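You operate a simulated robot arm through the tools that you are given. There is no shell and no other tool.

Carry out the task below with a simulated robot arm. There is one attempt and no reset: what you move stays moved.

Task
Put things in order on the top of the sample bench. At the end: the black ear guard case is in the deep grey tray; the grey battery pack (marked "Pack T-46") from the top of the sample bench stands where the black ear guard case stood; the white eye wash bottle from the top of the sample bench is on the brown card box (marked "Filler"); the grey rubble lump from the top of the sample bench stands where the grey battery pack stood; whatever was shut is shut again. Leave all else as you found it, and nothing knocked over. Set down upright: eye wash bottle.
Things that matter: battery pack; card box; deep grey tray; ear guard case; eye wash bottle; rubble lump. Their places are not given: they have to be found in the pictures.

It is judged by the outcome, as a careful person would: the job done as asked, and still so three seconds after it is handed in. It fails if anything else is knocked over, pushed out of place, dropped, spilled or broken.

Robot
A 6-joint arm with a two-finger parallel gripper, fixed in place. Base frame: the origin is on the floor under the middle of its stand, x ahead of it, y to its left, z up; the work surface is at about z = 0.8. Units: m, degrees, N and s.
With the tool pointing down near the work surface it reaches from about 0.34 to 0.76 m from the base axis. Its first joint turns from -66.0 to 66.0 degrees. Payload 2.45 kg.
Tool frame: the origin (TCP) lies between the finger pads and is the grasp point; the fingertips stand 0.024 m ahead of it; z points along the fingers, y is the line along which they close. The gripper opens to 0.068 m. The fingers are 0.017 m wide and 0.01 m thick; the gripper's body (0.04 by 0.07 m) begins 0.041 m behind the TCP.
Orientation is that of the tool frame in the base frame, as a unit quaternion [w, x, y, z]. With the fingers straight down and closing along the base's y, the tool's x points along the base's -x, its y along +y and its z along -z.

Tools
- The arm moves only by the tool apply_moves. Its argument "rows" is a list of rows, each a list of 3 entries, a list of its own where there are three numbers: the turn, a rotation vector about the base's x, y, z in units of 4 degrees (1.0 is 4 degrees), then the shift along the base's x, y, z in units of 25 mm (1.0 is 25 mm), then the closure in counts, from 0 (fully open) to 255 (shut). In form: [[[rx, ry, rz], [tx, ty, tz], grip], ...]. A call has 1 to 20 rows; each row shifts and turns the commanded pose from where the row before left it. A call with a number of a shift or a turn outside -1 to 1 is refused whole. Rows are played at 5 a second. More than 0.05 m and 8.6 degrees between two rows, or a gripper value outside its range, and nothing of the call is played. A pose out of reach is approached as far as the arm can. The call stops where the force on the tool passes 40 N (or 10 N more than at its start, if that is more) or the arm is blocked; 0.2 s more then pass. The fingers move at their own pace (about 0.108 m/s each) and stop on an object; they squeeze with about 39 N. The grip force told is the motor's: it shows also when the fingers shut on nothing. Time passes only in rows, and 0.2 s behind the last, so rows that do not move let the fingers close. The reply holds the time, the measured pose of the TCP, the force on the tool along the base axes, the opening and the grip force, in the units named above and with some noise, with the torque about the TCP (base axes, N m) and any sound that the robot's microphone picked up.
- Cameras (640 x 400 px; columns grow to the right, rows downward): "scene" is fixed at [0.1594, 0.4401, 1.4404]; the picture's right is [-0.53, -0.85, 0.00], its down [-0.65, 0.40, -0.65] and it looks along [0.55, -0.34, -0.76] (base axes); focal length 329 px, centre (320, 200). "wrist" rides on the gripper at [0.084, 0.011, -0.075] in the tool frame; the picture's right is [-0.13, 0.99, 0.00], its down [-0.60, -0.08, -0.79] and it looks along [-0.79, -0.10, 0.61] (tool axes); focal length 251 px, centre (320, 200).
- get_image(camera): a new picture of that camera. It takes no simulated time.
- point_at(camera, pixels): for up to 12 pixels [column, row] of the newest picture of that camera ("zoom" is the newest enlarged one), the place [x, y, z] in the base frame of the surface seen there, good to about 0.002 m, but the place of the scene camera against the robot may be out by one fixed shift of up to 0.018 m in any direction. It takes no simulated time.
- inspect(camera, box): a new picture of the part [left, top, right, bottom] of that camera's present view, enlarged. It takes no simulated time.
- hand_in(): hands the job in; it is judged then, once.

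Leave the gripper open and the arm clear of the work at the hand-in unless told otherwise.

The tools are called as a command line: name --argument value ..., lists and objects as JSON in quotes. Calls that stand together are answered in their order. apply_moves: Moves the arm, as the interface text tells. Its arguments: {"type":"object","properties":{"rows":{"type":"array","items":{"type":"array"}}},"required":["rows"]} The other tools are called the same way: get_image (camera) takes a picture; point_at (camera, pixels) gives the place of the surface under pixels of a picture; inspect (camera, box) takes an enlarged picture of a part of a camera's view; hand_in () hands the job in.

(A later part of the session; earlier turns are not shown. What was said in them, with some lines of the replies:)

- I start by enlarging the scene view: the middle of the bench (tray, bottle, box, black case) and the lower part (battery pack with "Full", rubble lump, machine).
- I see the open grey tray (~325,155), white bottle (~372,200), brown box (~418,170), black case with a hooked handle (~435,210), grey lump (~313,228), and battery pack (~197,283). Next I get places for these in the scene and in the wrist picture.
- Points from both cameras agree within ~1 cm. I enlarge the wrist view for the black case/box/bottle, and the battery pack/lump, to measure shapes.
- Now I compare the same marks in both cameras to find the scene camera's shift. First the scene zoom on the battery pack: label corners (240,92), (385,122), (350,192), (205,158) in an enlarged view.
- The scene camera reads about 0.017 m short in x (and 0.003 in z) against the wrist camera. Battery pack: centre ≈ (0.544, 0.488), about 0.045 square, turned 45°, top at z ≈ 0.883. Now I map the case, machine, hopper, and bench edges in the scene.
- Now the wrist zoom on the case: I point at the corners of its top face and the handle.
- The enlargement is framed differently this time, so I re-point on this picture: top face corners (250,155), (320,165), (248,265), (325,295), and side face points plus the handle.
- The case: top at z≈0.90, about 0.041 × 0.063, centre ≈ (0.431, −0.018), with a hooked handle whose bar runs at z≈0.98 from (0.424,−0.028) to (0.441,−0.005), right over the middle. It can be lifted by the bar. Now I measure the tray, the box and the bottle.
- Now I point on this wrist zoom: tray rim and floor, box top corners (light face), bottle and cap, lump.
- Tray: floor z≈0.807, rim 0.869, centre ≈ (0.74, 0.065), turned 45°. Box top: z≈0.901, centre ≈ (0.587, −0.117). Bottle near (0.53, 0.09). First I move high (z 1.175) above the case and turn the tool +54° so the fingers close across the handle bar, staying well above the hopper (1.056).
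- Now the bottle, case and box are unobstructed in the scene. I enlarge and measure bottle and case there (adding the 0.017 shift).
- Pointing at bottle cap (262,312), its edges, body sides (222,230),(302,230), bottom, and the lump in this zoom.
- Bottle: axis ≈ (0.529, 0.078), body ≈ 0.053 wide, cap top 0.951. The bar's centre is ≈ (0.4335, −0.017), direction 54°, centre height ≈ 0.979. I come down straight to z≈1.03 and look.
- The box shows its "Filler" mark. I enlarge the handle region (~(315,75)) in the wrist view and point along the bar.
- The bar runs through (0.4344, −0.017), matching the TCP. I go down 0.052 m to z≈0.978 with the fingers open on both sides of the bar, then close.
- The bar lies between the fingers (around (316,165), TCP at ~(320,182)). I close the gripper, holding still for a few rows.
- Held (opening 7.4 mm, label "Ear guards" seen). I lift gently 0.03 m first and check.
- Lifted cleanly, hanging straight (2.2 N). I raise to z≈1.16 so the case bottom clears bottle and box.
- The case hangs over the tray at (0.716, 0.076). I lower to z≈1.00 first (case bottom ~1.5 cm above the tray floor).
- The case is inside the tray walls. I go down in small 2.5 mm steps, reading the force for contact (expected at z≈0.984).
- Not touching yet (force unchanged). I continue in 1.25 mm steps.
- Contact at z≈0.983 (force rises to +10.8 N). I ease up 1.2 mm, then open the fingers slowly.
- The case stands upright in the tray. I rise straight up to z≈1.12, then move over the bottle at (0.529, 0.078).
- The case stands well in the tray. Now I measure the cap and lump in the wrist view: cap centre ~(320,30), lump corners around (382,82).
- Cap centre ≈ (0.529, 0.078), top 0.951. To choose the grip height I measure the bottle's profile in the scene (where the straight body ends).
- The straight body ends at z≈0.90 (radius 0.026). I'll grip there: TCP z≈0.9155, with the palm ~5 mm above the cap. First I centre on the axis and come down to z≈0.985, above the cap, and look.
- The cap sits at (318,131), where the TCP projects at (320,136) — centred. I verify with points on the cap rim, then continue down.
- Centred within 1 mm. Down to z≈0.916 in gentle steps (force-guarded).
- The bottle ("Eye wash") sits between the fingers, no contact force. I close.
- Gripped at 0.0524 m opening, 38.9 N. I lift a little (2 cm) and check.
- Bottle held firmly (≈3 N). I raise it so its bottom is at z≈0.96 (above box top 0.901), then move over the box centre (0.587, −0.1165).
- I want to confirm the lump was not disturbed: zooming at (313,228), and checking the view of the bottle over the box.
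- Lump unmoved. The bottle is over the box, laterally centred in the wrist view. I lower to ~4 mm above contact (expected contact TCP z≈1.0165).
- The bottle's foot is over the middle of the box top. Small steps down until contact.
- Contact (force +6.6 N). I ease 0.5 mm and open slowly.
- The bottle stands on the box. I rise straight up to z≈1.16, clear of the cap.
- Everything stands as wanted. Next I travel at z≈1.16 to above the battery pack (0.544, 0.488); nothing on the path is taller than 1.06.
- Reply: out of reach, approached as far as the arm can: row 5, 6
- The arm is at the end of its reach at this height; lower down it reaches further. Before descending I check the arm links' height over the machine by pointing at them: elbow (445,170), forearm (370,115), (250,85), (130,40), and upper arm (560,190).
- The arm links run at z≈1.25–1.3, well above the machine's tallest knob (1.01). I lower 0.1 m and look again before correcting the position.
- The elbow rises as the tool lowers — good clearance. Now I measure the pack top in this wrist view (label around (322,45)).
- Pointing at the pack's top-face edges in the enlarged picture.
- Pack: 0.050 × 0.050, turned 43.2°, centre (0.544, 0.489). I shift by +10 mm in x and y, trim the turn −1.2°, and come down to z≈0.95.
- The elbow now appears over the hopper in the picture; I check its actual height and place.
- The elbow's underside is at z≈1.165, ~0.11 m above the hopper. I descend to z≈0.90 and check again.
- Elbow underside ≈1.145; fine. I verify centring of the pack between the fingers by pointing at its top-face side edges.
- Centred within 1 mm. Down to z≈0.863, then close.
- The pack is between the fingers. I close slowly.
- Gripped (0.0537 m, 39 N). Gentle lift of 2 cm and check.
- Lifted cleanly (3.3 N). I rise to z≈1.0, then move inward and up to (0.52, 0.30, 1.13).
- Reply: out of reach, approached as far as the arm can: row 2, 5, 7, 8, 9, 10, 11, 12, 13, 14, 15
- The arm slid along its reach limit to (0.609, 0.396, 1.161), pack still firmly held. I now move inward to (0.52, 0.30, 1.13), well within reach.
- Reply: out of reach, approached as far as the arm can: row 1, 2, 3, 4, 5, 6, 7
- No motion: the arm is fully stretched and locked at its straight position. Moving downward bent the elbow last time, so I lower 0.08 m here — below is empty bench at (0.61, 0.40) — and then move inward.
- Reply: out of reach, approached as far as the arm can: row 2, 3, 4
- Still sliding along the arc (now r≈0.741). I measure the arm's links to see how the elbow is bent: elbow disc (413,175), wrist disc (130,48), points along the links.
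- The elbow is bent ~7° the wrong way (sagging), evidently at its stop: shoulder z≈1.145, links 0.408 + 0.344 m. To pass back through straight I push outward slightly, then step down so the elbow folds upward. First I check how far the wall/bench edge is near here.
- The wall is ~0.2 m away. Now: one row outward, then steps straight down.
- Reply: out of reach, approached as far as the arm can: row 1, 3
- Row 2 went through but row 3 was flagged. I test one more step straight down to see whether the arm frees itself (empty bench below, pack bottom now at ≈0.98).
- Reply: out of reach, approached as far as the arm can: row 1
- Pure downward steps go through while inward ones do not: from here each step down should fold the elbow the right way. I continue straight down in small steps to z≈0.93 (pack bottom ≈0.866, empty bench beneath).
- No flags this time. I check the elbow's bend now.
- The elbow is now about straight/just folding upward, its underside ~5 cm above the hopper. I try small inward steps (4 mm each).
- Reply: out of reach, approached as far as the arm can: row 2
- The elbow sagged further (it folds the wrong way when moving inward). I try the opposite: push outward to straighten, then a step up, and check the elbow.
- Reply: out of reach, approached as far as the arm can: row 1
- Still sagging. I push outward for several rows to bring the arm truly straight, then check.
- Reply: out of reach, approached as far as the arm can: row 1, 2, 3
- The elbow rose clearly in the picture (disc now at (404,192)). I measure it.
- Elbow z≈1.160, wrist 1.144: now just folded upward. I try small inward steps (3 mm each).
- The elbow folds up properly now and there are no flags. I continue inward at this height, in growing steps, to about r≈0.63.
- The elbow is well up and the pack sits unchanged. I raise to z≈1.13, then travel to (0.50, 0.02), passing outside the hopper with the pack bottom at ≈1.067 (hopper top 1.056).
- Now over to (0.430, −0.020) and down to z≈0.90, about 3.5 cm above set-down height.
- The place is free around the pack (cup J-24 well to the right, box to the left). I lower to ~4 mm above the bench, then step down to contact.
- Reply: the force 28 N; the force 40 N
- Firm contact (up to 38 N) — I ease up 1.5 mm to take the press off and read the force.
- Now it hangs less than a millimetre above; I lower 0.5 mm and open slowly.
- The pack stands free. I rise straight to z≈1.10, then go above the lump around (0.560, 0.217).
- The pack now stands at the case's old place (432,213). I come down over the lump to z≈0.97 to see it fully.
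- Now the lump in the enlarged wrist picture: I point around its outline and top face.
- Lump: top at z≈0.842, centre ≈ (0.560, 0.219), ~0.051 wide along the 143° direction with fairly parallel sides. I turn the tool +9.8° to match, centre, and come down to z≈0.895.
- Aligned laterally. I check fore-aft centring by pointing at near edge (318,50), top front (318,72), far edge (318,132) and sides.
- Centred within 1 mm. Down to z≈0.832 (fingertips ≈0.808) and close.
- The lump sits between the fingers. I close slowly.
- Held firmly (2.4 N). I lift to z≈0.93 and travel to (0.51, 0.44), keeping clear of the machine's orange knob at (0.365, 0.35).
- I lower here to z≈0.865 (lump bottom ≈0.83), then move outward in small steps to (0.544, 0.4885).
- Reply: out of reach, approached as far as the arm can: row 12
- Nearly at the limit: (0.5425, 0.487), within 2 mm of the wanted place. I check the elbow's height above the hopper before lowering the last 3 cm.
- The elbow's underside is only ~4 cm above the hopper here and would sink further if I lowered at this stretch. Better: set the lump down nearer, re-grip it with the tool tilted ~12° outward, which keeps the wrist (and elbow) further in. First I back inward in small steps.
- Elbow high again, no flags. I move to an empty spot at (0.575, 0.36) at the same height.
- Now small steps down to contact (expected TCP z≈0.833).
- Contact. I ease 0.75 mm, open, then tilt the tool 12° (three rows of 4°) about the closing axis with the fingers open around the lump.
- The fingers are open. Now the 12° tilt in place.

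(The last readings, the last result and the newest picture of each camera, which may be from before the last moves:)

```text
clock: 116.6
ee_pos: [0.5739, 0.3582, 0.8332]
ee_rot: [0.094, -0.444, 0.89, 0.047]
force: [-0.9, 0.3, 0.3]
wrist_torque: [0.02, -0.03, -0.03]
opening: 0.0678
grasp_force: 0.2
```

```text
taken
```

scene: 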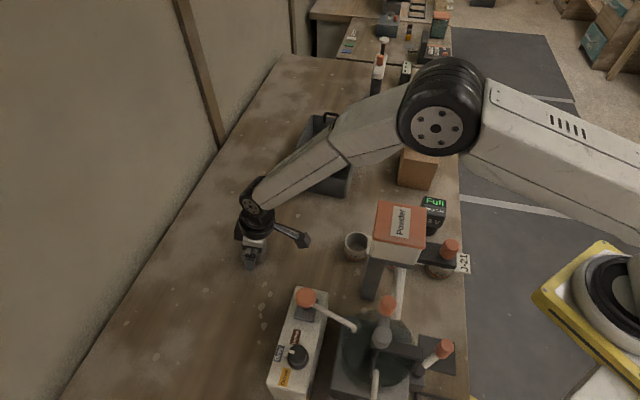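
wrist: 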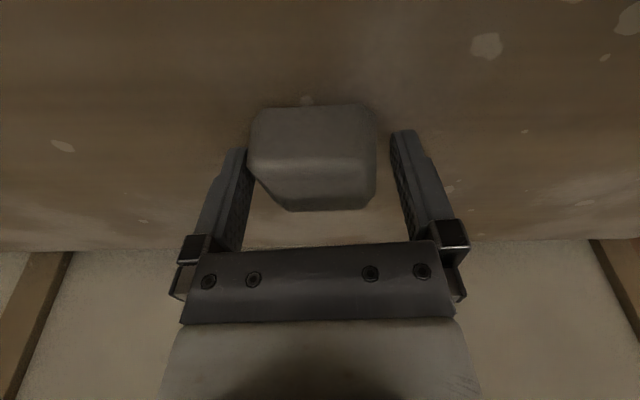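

The tilt is outward as intended and the elbow rose. I close on the lump.

apply_moves --rows '[[[0, 0, 0], [0, 0, 0], 40], [[0, 0, 0], [0, 0, 0], 70], [[0, 0, 0], [0, 0, 0], 140], [[0, 0, 0], [0, 0, 0], 255], [[0, 0, 0], [0, 0, 0], 255]]'

apply_moves --rows '[[[0, 0, 0], [0, 0, 0.2], 255], [[0, 0, 0], [0, 0, 0.3], 255], [[0, 0, 0], [0, 0, 0.4], 255], [[0, 0, 0], [0, 0, 0], 255]]'

get_image --camera "wrist"

```text
clock: 117.8
ee_pos: [0.575, 0.3594, 0.8337]
ee_rot: [0.094, -0.444, 0.89, 0.046]
force: [0.6, -0.8, 1.2]
wrist_torque: [0.03, 0.03, 0.01]
opening: 0.0569
grasp_force: 39.4
```

```text
clock: 118.8
ee_pos: [0.5739, 0.3588, 0.8565]
ee_rot: [0.093, -0.444, 0.89, 0.047]
force: [-0.2, 0.5, -3.3]
wrist_torque: [-0.01, 0.0, -0.04]
opening: 0.0567
grasp_force: 38.8
```

```text
taken
```

wrist: 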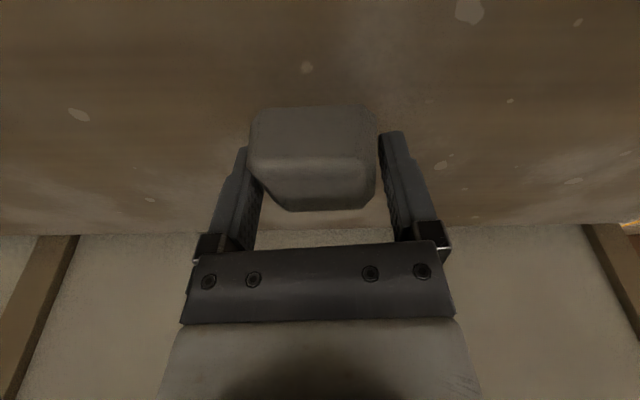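

Held firmly. I carry it at z≈0.857 to (0.544, 0.489) in moderate steps.

apply_moves --rows '[[[0, 0, 0], [-0.1, 0.3, 0], 255], [[0, 0, 0], [-0.15, 0.6, 0], 255], [[0, 0, 0], [-0.15, 0.6, 0], 255], [[0, 0, 0], [-0.15, 0.6, 0], 255], [[0, 0, 0], [-0.15, 0.6, 0], 255], [[0, 0, 0], [-0.15, 0.6, 0], 255], [[0, 0, 0], [-0.1, 0.6, 0], 255], [[0, 0, 0], [-0.1, 0.6, 0], 255], [[0, 0, 0], [-0.1, 0.4, 0], 255], [[0, 0, 0], [-0.05, 0.3, 0], 255], [[0, 0, 0], [0, 0, 0], 255]]'

get_image --camera "scene"

get_image --camera "wrist"

```text
clock: 121.2
ee_pos: [0.5442, 0.4902, 0.8562]
ee_rot: [0.093, -0.444, 0.89, 0.046]
force: [0.1, 0.0, -0.9]
wrist_torque: [0.03, 0.0, -0.03]
opening: 0.0566
grasp_force: 39.1
```

```text
taken
```

scene: 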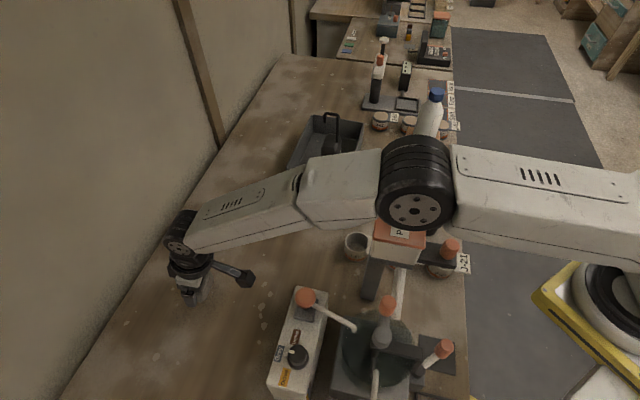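

```text
taken
```

wrist: 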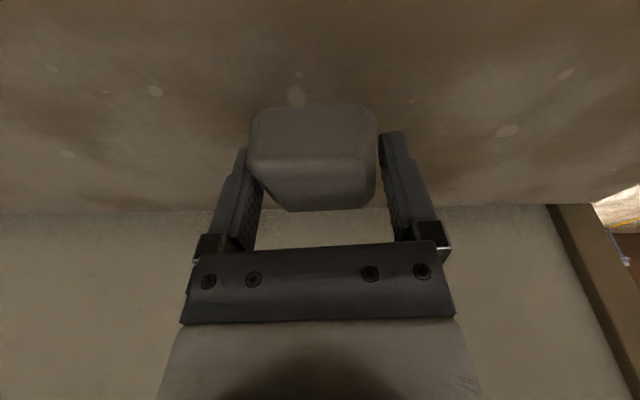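

At (0.544, 0.490) with the elbow comfortably high. I lower in small steps to contact (~0.834).

apply_moves --rows '[[[0, 0, 0], [0, -0.03, -0.3], 255], [[0, 0, 0], [0, 0, -0.3], 255], [[0, 0, 0], [0, 0, -0.15], 255], [[0, 0, 0], [0, 0, 0], 255]]'

apply_moves --rows '[[[0, 0, 0], [0, 0, -0.05], 255], [[0, 0, 0], [0, 0, 0], 255]]'

apply_moves --rows '[[[0, 0, 0], [0, 0, -0.03], 255], [[0, 0, 0], [0, 0, 0], 255]]'

```text
clock: 122.2
ee_pos: [0.5446, 0.4882, 0.836]
ee_rot: [0.093, -0.443, 0.89, 0.046]
force: [0.4, 0.0, -1.4]
wrist_torque: [0.03, -0.02, 0.03]
opening: 0.0568
grasp_force: 38.7
```

```text
clock: 122.8
ee_pos: [0.5437, 0.4878, 0.8353]
ee_rot: [0.094, -0.445, 0.89, 0.047]
force: [0.6, -0.9, -0.8]
wrist_torque: [0.01, 0.04, 0.01]
opening: 0.0568
grasp_force: 38.7
```

```text
clock: 123.4
ee_pos: [0.545, 0.4888, 0.8342]
ee_rot: [0.093, -0.444, 0.89, 0.047]
force: [-0.2, -0.4, -1.3]
wrist_torque: [-0.02, -0.02, -0.02]
opening: 0.0567
grasp_force: 39.2
```

apply_moves --rows '[[[0, 0, 0], [0, 0, -0.03], 255], [[0, 0, 0], [0, 0, 0], 255]]'

apply_moves --rows '[[[0, 0, 0], [0, 0, -0.03], 255], [[0, 0, 0], [0, 0, 0], 255]]'

```text
clock: 124.0
ee_pos: [0.5436, 0.4884, 0.8346]
ee_rot: [0.094, -0.444, 0.89, 0.047]
force: [-0.5, 0.4, -2.3]
wrist_torque: [-0.01, 0.02, 0.0]
opening: 0.0568
grasp_force: 38.7
```

```text
clock: 124.6
ee_pos: [0.5439, 0.4887, 0.8326]
ee_rot: [0.093, -0.444, 0.89, 0.046]
force: [-0.1, -0.6, 0.0]
wrist_torque: [0.04, 0.04, -0.01]
opening: 0.0568
grasp_force: 38.6
```

The weight has just been taken by the bench (force 0). I open slowly.

apply_moves --rows '[[[0, 0, 0], [0, 0, 0], 60], [[0, 0, 0], [0, 0, 0], 40], [[0, 0, 0], [0, 0, 0], 20], [[0, 0, 0], [0, 0, 0], 0], [[0, 0, 0], [0, 0, 0], 0]]'

get_image --camera "wrist"

```text
clock: 125.8
ee_pos: [0.5436, 0.489, 0.8336]
ee_rot: [0.094, -0.443, 0.89, 0.046]
force: [0.7, -0.5, -0.4]
wrist_torque: [0.04, 0.02, 0.0]
opening: 0.0678
grasp_force: 0.0
```

```text
taken
```

wrist: 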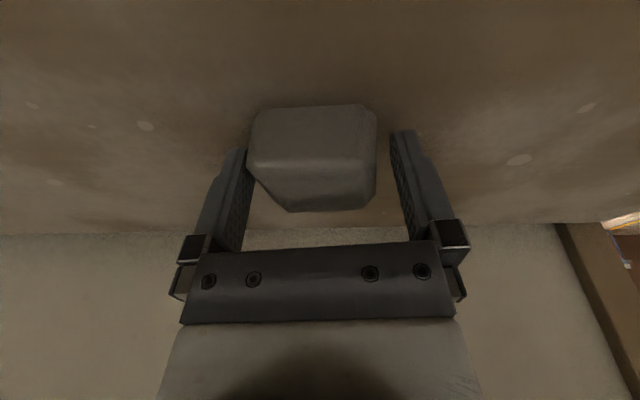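

The lump stands free. I withdraw along the tilted tool axis — up and slightly inward in small steps.

apply_moves --rows '[[[0, 0, 0], [-0.03, -0.04, 0.2], 0], [[0, 0, 0], [-0.03, -0.04, 0.2], 0], [[0, 0, 0], [-0.03, -0.04, 0.2], 0], [[0, 0, 0], [-0.03, -0.04, 0.2], 0], [[0, 0, 0], [-0.03, -0.04, 0.2], 0], [[0, 0, 0], [-0.03, -0.04, 0.2], 0], [[0, 0, 0], [-0.03, -0.04, 0.2], 0], [[0, 0, 0], [-0.03, -0.04, 0.2], 0], [[0, 0, 0], [-0.03, -0.04, 0.2], 0], [[0, 0, 0], [-0.03, -0.04, 0.2], 0], [[0, 0, 0], [0, 0, 0], 0]]'

get_image --camera "wrist"

get_image --camera "scene"

```text
clock: 128.2
ee_pos: [0.5351, 0.4779, 0.8826]
ee_rot: [0.093, -0.444, 0.89, 0.046]
force: [0.7, -0.1, 0.6]
wrist_torque: [0.0, 0.03, -0.03]
opening: 0.0681
grasp_force: 0.1
```

```text
taken
```

wrist: 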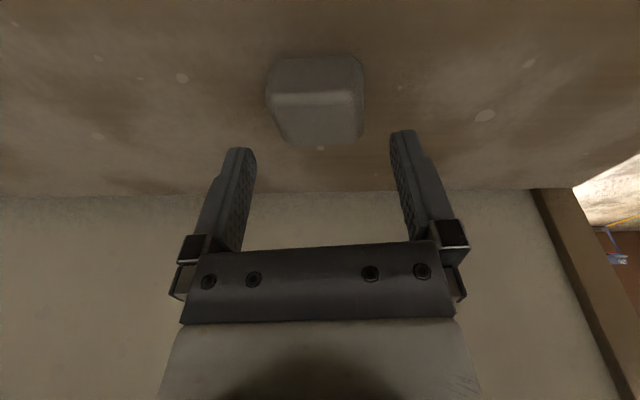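

```text
taken
```

scene: 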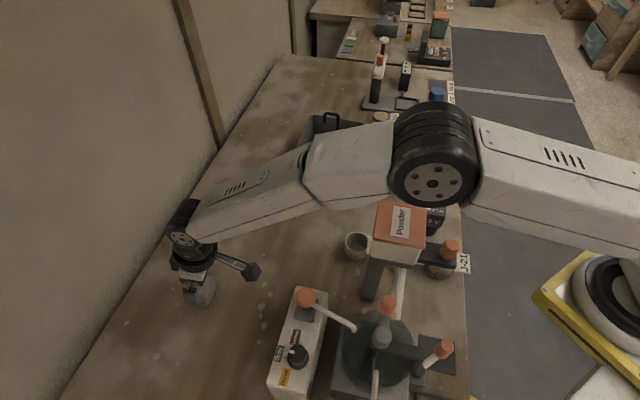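

The lump stands on the old battery place. I check its position from the wrist view.

point_at --camera "wrist" --pixels '[[318, 95], [318, 120], [318, 143], [278, 110], [360, 110], [290, 140], [358, 138], [315, 65]]'

```text
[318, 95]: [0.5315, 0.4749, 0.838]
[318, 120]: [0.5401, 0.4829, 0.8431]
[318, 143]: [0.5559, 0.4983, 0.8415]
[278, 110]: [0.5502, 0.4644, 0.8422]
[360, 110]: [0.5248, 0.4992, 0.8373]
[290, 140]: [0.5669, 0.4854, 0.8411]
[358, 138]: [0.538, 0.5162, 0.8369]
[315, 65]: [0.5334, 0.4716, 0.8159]
```

Its centre reads ≈ (0.545, 0.489), flat at z 0.842 — on the spot. Now I pull the arm away over empty bench to (0.53, 0.30), undo the tilt, and rise.

apply_moves --rows '[[[0, 0, 0], [0.05, -0.4, 0.1], 0], [[0, 0, 0], [0.17, -0.78, 0.1], 0], [[0, 0, 0], [0.17, -0.78, 0.1], 0], [[0, 0, 0], [0.17, -0.78, 0.1], 0], [[0, 0, 0], [0.17, -0.78, 0.1], 0], [[0, 0, 0], [0.17, -0.78, 0.1], 0], [[0, 0, 0], [0, -0.6, 0.1], 0], [[0, 0, 0], [-0.4, -0.6, 0.2], 0], [[0, 0, 0], [-0.4, -0.6, 0.2], 0], [[0, 0, 0], [-0.4, -0.6, 0.2], 0], [[-0.4, 0.301, 0], [-0.2, -0.3, 0.3], 0], [[-0.8, 0.602, 0], [0, 0, 0.5], 0], [[-0.8, 0.602, 0], [0, 0, 0.6], 0], [[-0.4, 0.301, 0], [0, 0, 0.6], 0], [[0, 0, 0], [0, 0, 0.8], 0], [[0, 0, 0], [0, 0, 0.8], 0], [[0, 0, 0], [0, 0, 0.8], 0], [[0, 0, 0], [0, 0, 0.8], 0], [[0, 0, 0], [0, 0, 0], 0]]'

get_image --camera "scene"

get_image --camera "wrist"

```text
clock: 132.2
ee_pos: [0.5227, 0.3034, 1.0466]
ee_rot: [0.0, -0.446, 0.895, 0.0]
force: [0.0, -0.8, 0.1]
wrist_torque: [-0.03, -0.02, -0.01]
opening: 0.0681
grasp_force: 0.0
```

```text
taken
```

scene: 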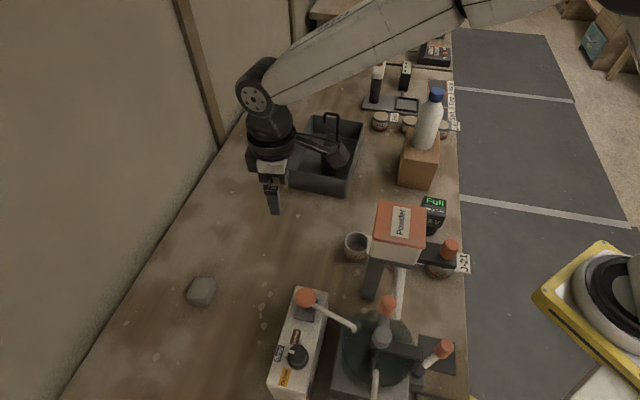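

```text
taken
```

wrist: 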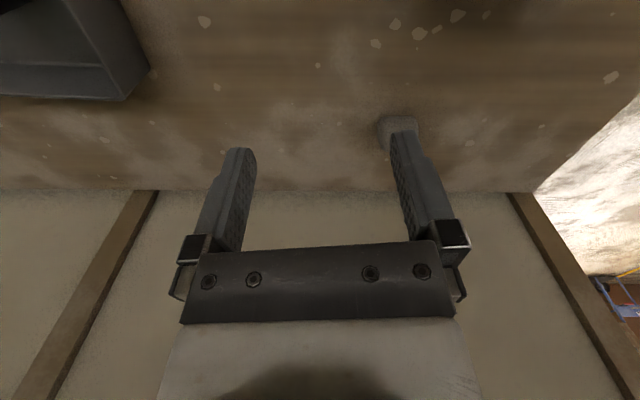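

All items in place. I rise to z≈1.15 and then check the final state of each item closely.

apply_moves --rows '[[[0, 0, 0], [0, 0, 0.8], 0], [[0, 0, 0], [0, 0, 0.8], 0], [[0, 0, 0], [0, 0, 0.8], 0], [[0, 0, 0], [0, 0, 0.8], 0], [[0, 0, 0], [-0.4, -0.6, 0.6], 0], [[0, 0, 0], [-0.6, -0.6, 0.2], 0], [[0, 0, 0], [-0.6, -0.6, 0], 0], [[0, 0, 0], [-0.6, -0.6, 0], 0], [[0, 0, 0], [0, 0, 0], 0]]'

get_image --camera "scene"

inspect --camera "scene" --box '[350, 80, 490, 260]'

point_at --camera "scene" --pixels '[[424, 198], [443, 201], [440, 210], [422, 206], [432, 202], [200, 285], [204, 298], [190, 292]]'

```text
clock: 134.2
ee_pos: [0.469, 0.2437, 1.1456]
ee_rot: [0.001, -0.446, 0.895, 0.001]
force: [0.5, 0.2, -0.8]
wrist_torque: [-0.03, 0.04, 0.02]
opening: 0.068
grasp_force: 0.0
```

```text
taken
```

scene: 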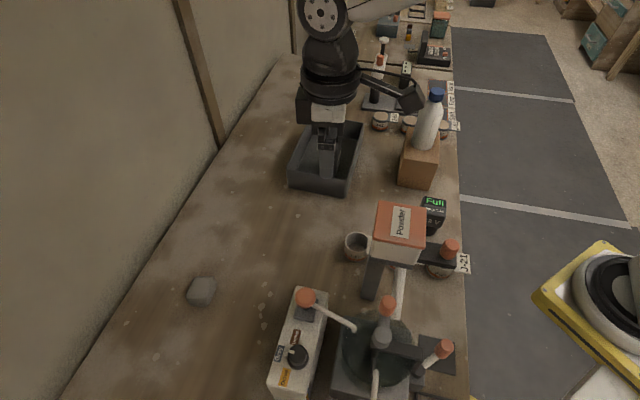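

```text
2.22 times, centred on (420, 170) of scene
```

zoom: 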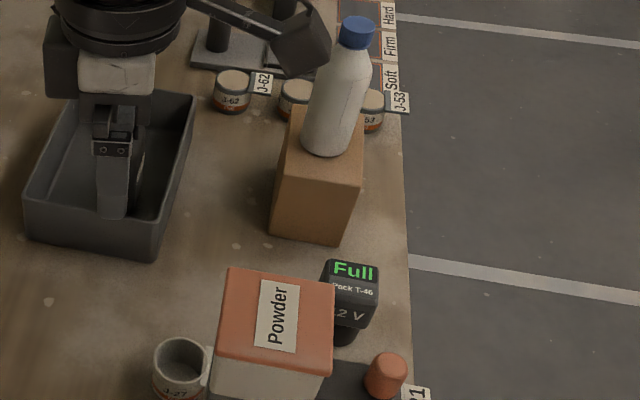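

```text
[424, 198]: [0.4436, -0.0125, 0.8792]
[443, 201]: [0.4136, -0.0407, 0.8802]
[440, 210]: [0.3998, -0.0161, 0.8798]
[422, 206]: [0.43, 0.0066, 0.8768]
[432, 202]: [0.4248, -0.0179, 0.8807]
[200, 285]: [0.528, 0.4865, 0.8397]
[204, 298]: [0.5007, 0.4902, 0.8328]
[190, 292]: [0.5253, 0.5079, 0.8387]
```

The pack stands at ≈ (0.435, −0.016), the bottle upright on the box, the lump on the pack's old place. I return the arm to about its start pose, high and clear, gripper open, and take a last look at everything.

apply_moves --rows '[[[0, 0, -0.5], [0, 0, 0.6], 0], [[0, 0, -0.9], [-0.2, 0, 0.6], 0], [[0, 0, -0.95], [-0.3, -0.1, 0], 0], [[0, 0, -0.95], [-0.3, -0.1, 0], 0], [[0, 0, -0.95], [-0.3, -0.1, 0], 0], [[0, 0, -0.95], [-0.3, -0.1, 0], 0], [[0, 0, -0.95], [-0.3, -0.1, 0], 0], [[0, 0, -0.95], [-0.3, -0.1, 0], 0], [[0, 0, -0.95], [-0.3, -0.1, 0], 0], [[0, 0, -0.95], [-0.3, -0.1, 0], 0], [[0, 0, -0.95], [-0.3, -0.1, 0], 0], [[0, 0, -0.95], [-0.3, -0.1, 0], 0], [[0, 0, -0.95], [-0.3, -0.05, 0], 0], [[0, 0, -0.95], [-0.3, 0, 0], 0], [[0, 0, -0.45], [-0.2, 0, 0], 0], [[0, 0, 0], [0, 0, 0], 0]]'

get_image --camera "scene"

get_image --camera "wrist"

inspect --camera "wrist" --box '[90, 0, 350, 240]'

```text
clock: 137.6
ee_pos: [0.367, 0.2179, 1.1758]
ee_rot: [-0.001, 0.001, 1.0, 0.0]
force: [-1.3, -1.5, 0.0]
wrist_torque: [0.02, 0.0, -0.02]
opening: 0.068
grasp_force: 0.0
```

```text
taken
```

scene: 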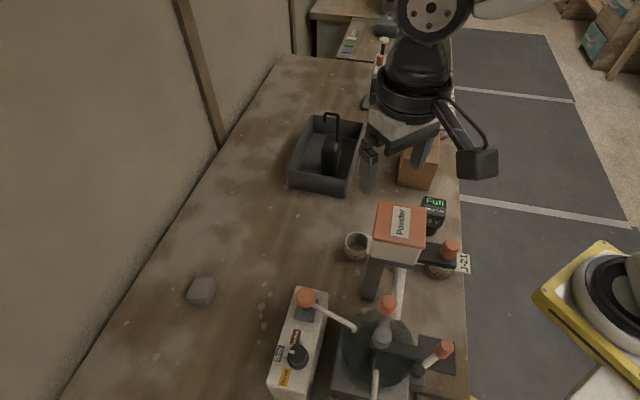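

```text
taken
```

wrist: 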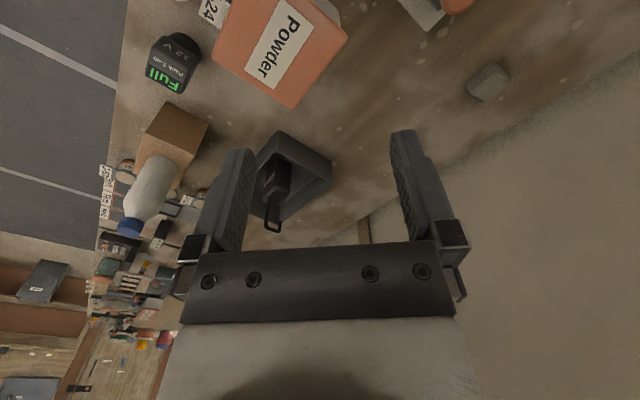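

```text
1.67 times, centred on (220, 120) of wrist
```

zoom: 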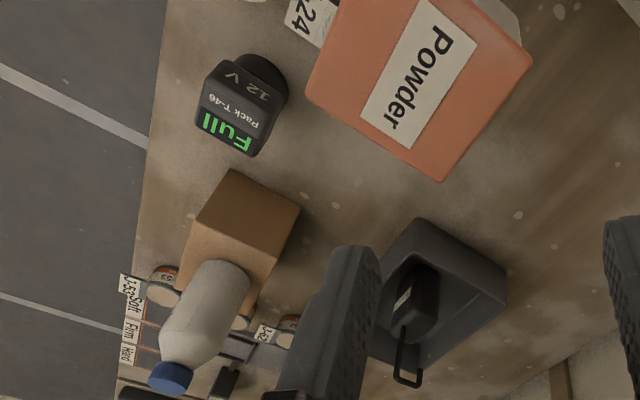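

Same view as at the start. One last check: the pack's place from the wrist camera compared with the case's original centre (0.432, −0.018).

inspect --camera "wrist" --box '[130, 20, 220, 110]'

```text
4.44 times, centred on (175, 65) of wrist
```

zoom: 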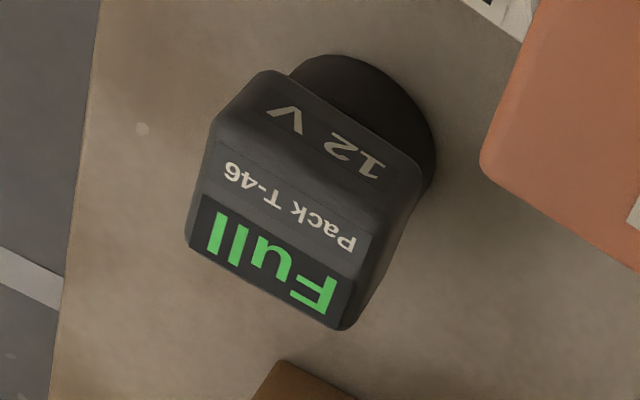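

point_at --camera "zoom" --pixels '[[222, 135], [385, 215], [345, 322], [192, 240], [285, 230], [430, 140], [330, 62], [400, 85]]'

```text
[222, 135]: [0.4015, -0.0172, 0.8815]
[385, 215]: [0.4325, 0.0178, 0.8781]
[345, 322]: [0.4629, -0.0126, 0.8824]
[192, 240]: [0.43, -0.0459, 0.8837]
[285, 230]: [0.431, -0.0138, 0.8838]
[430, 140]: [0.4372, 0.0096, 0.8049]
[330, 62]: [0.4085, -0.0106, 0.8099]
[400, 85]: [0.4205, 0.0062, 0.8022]
```

The pack's centre is (0.432, −0.0145), about 3 mm from where the case stood. The case is upright in the tray, the bottle is upright on the "Filler" box, and the lump is on the pack's old place. Nothing else has moved, and the gripper is open and clear. I hand in.

hand_in

```text
The job is handed in.
```

I moved all four things to where you asked and handed the job in. The tool only confirmed it was received; I don't have the judging result.

| Item | Where it is now | How close |
|---|---|---|
| Ear guard case | Standing upright in the deep grey tray | Fully inside the walls |
| Battery pack (T-46) | Where the case stood | About 3 mm off |
| Eye wash bottle | Upright near the middle of the "Filler" box top | Judged from the pictures |
| Rubble lump | Where the battery pack stood | About 1 mm off |

- **Other items:** In the last pictures nothing else looked moved or knocked over. I did not open anything, so there was nothing to shut again.
- **While carrying the battery pack:** the arm locked at full stretch once. It worked free without touching anything, and the pack stayed firmly held.
- **While placing the lump:** I set it down once on empty bench to take a better grip, because the arm's elbow came within about 4 cm of the powder hopper at that reach.

The arm is back at its starting pose with the gripper open.
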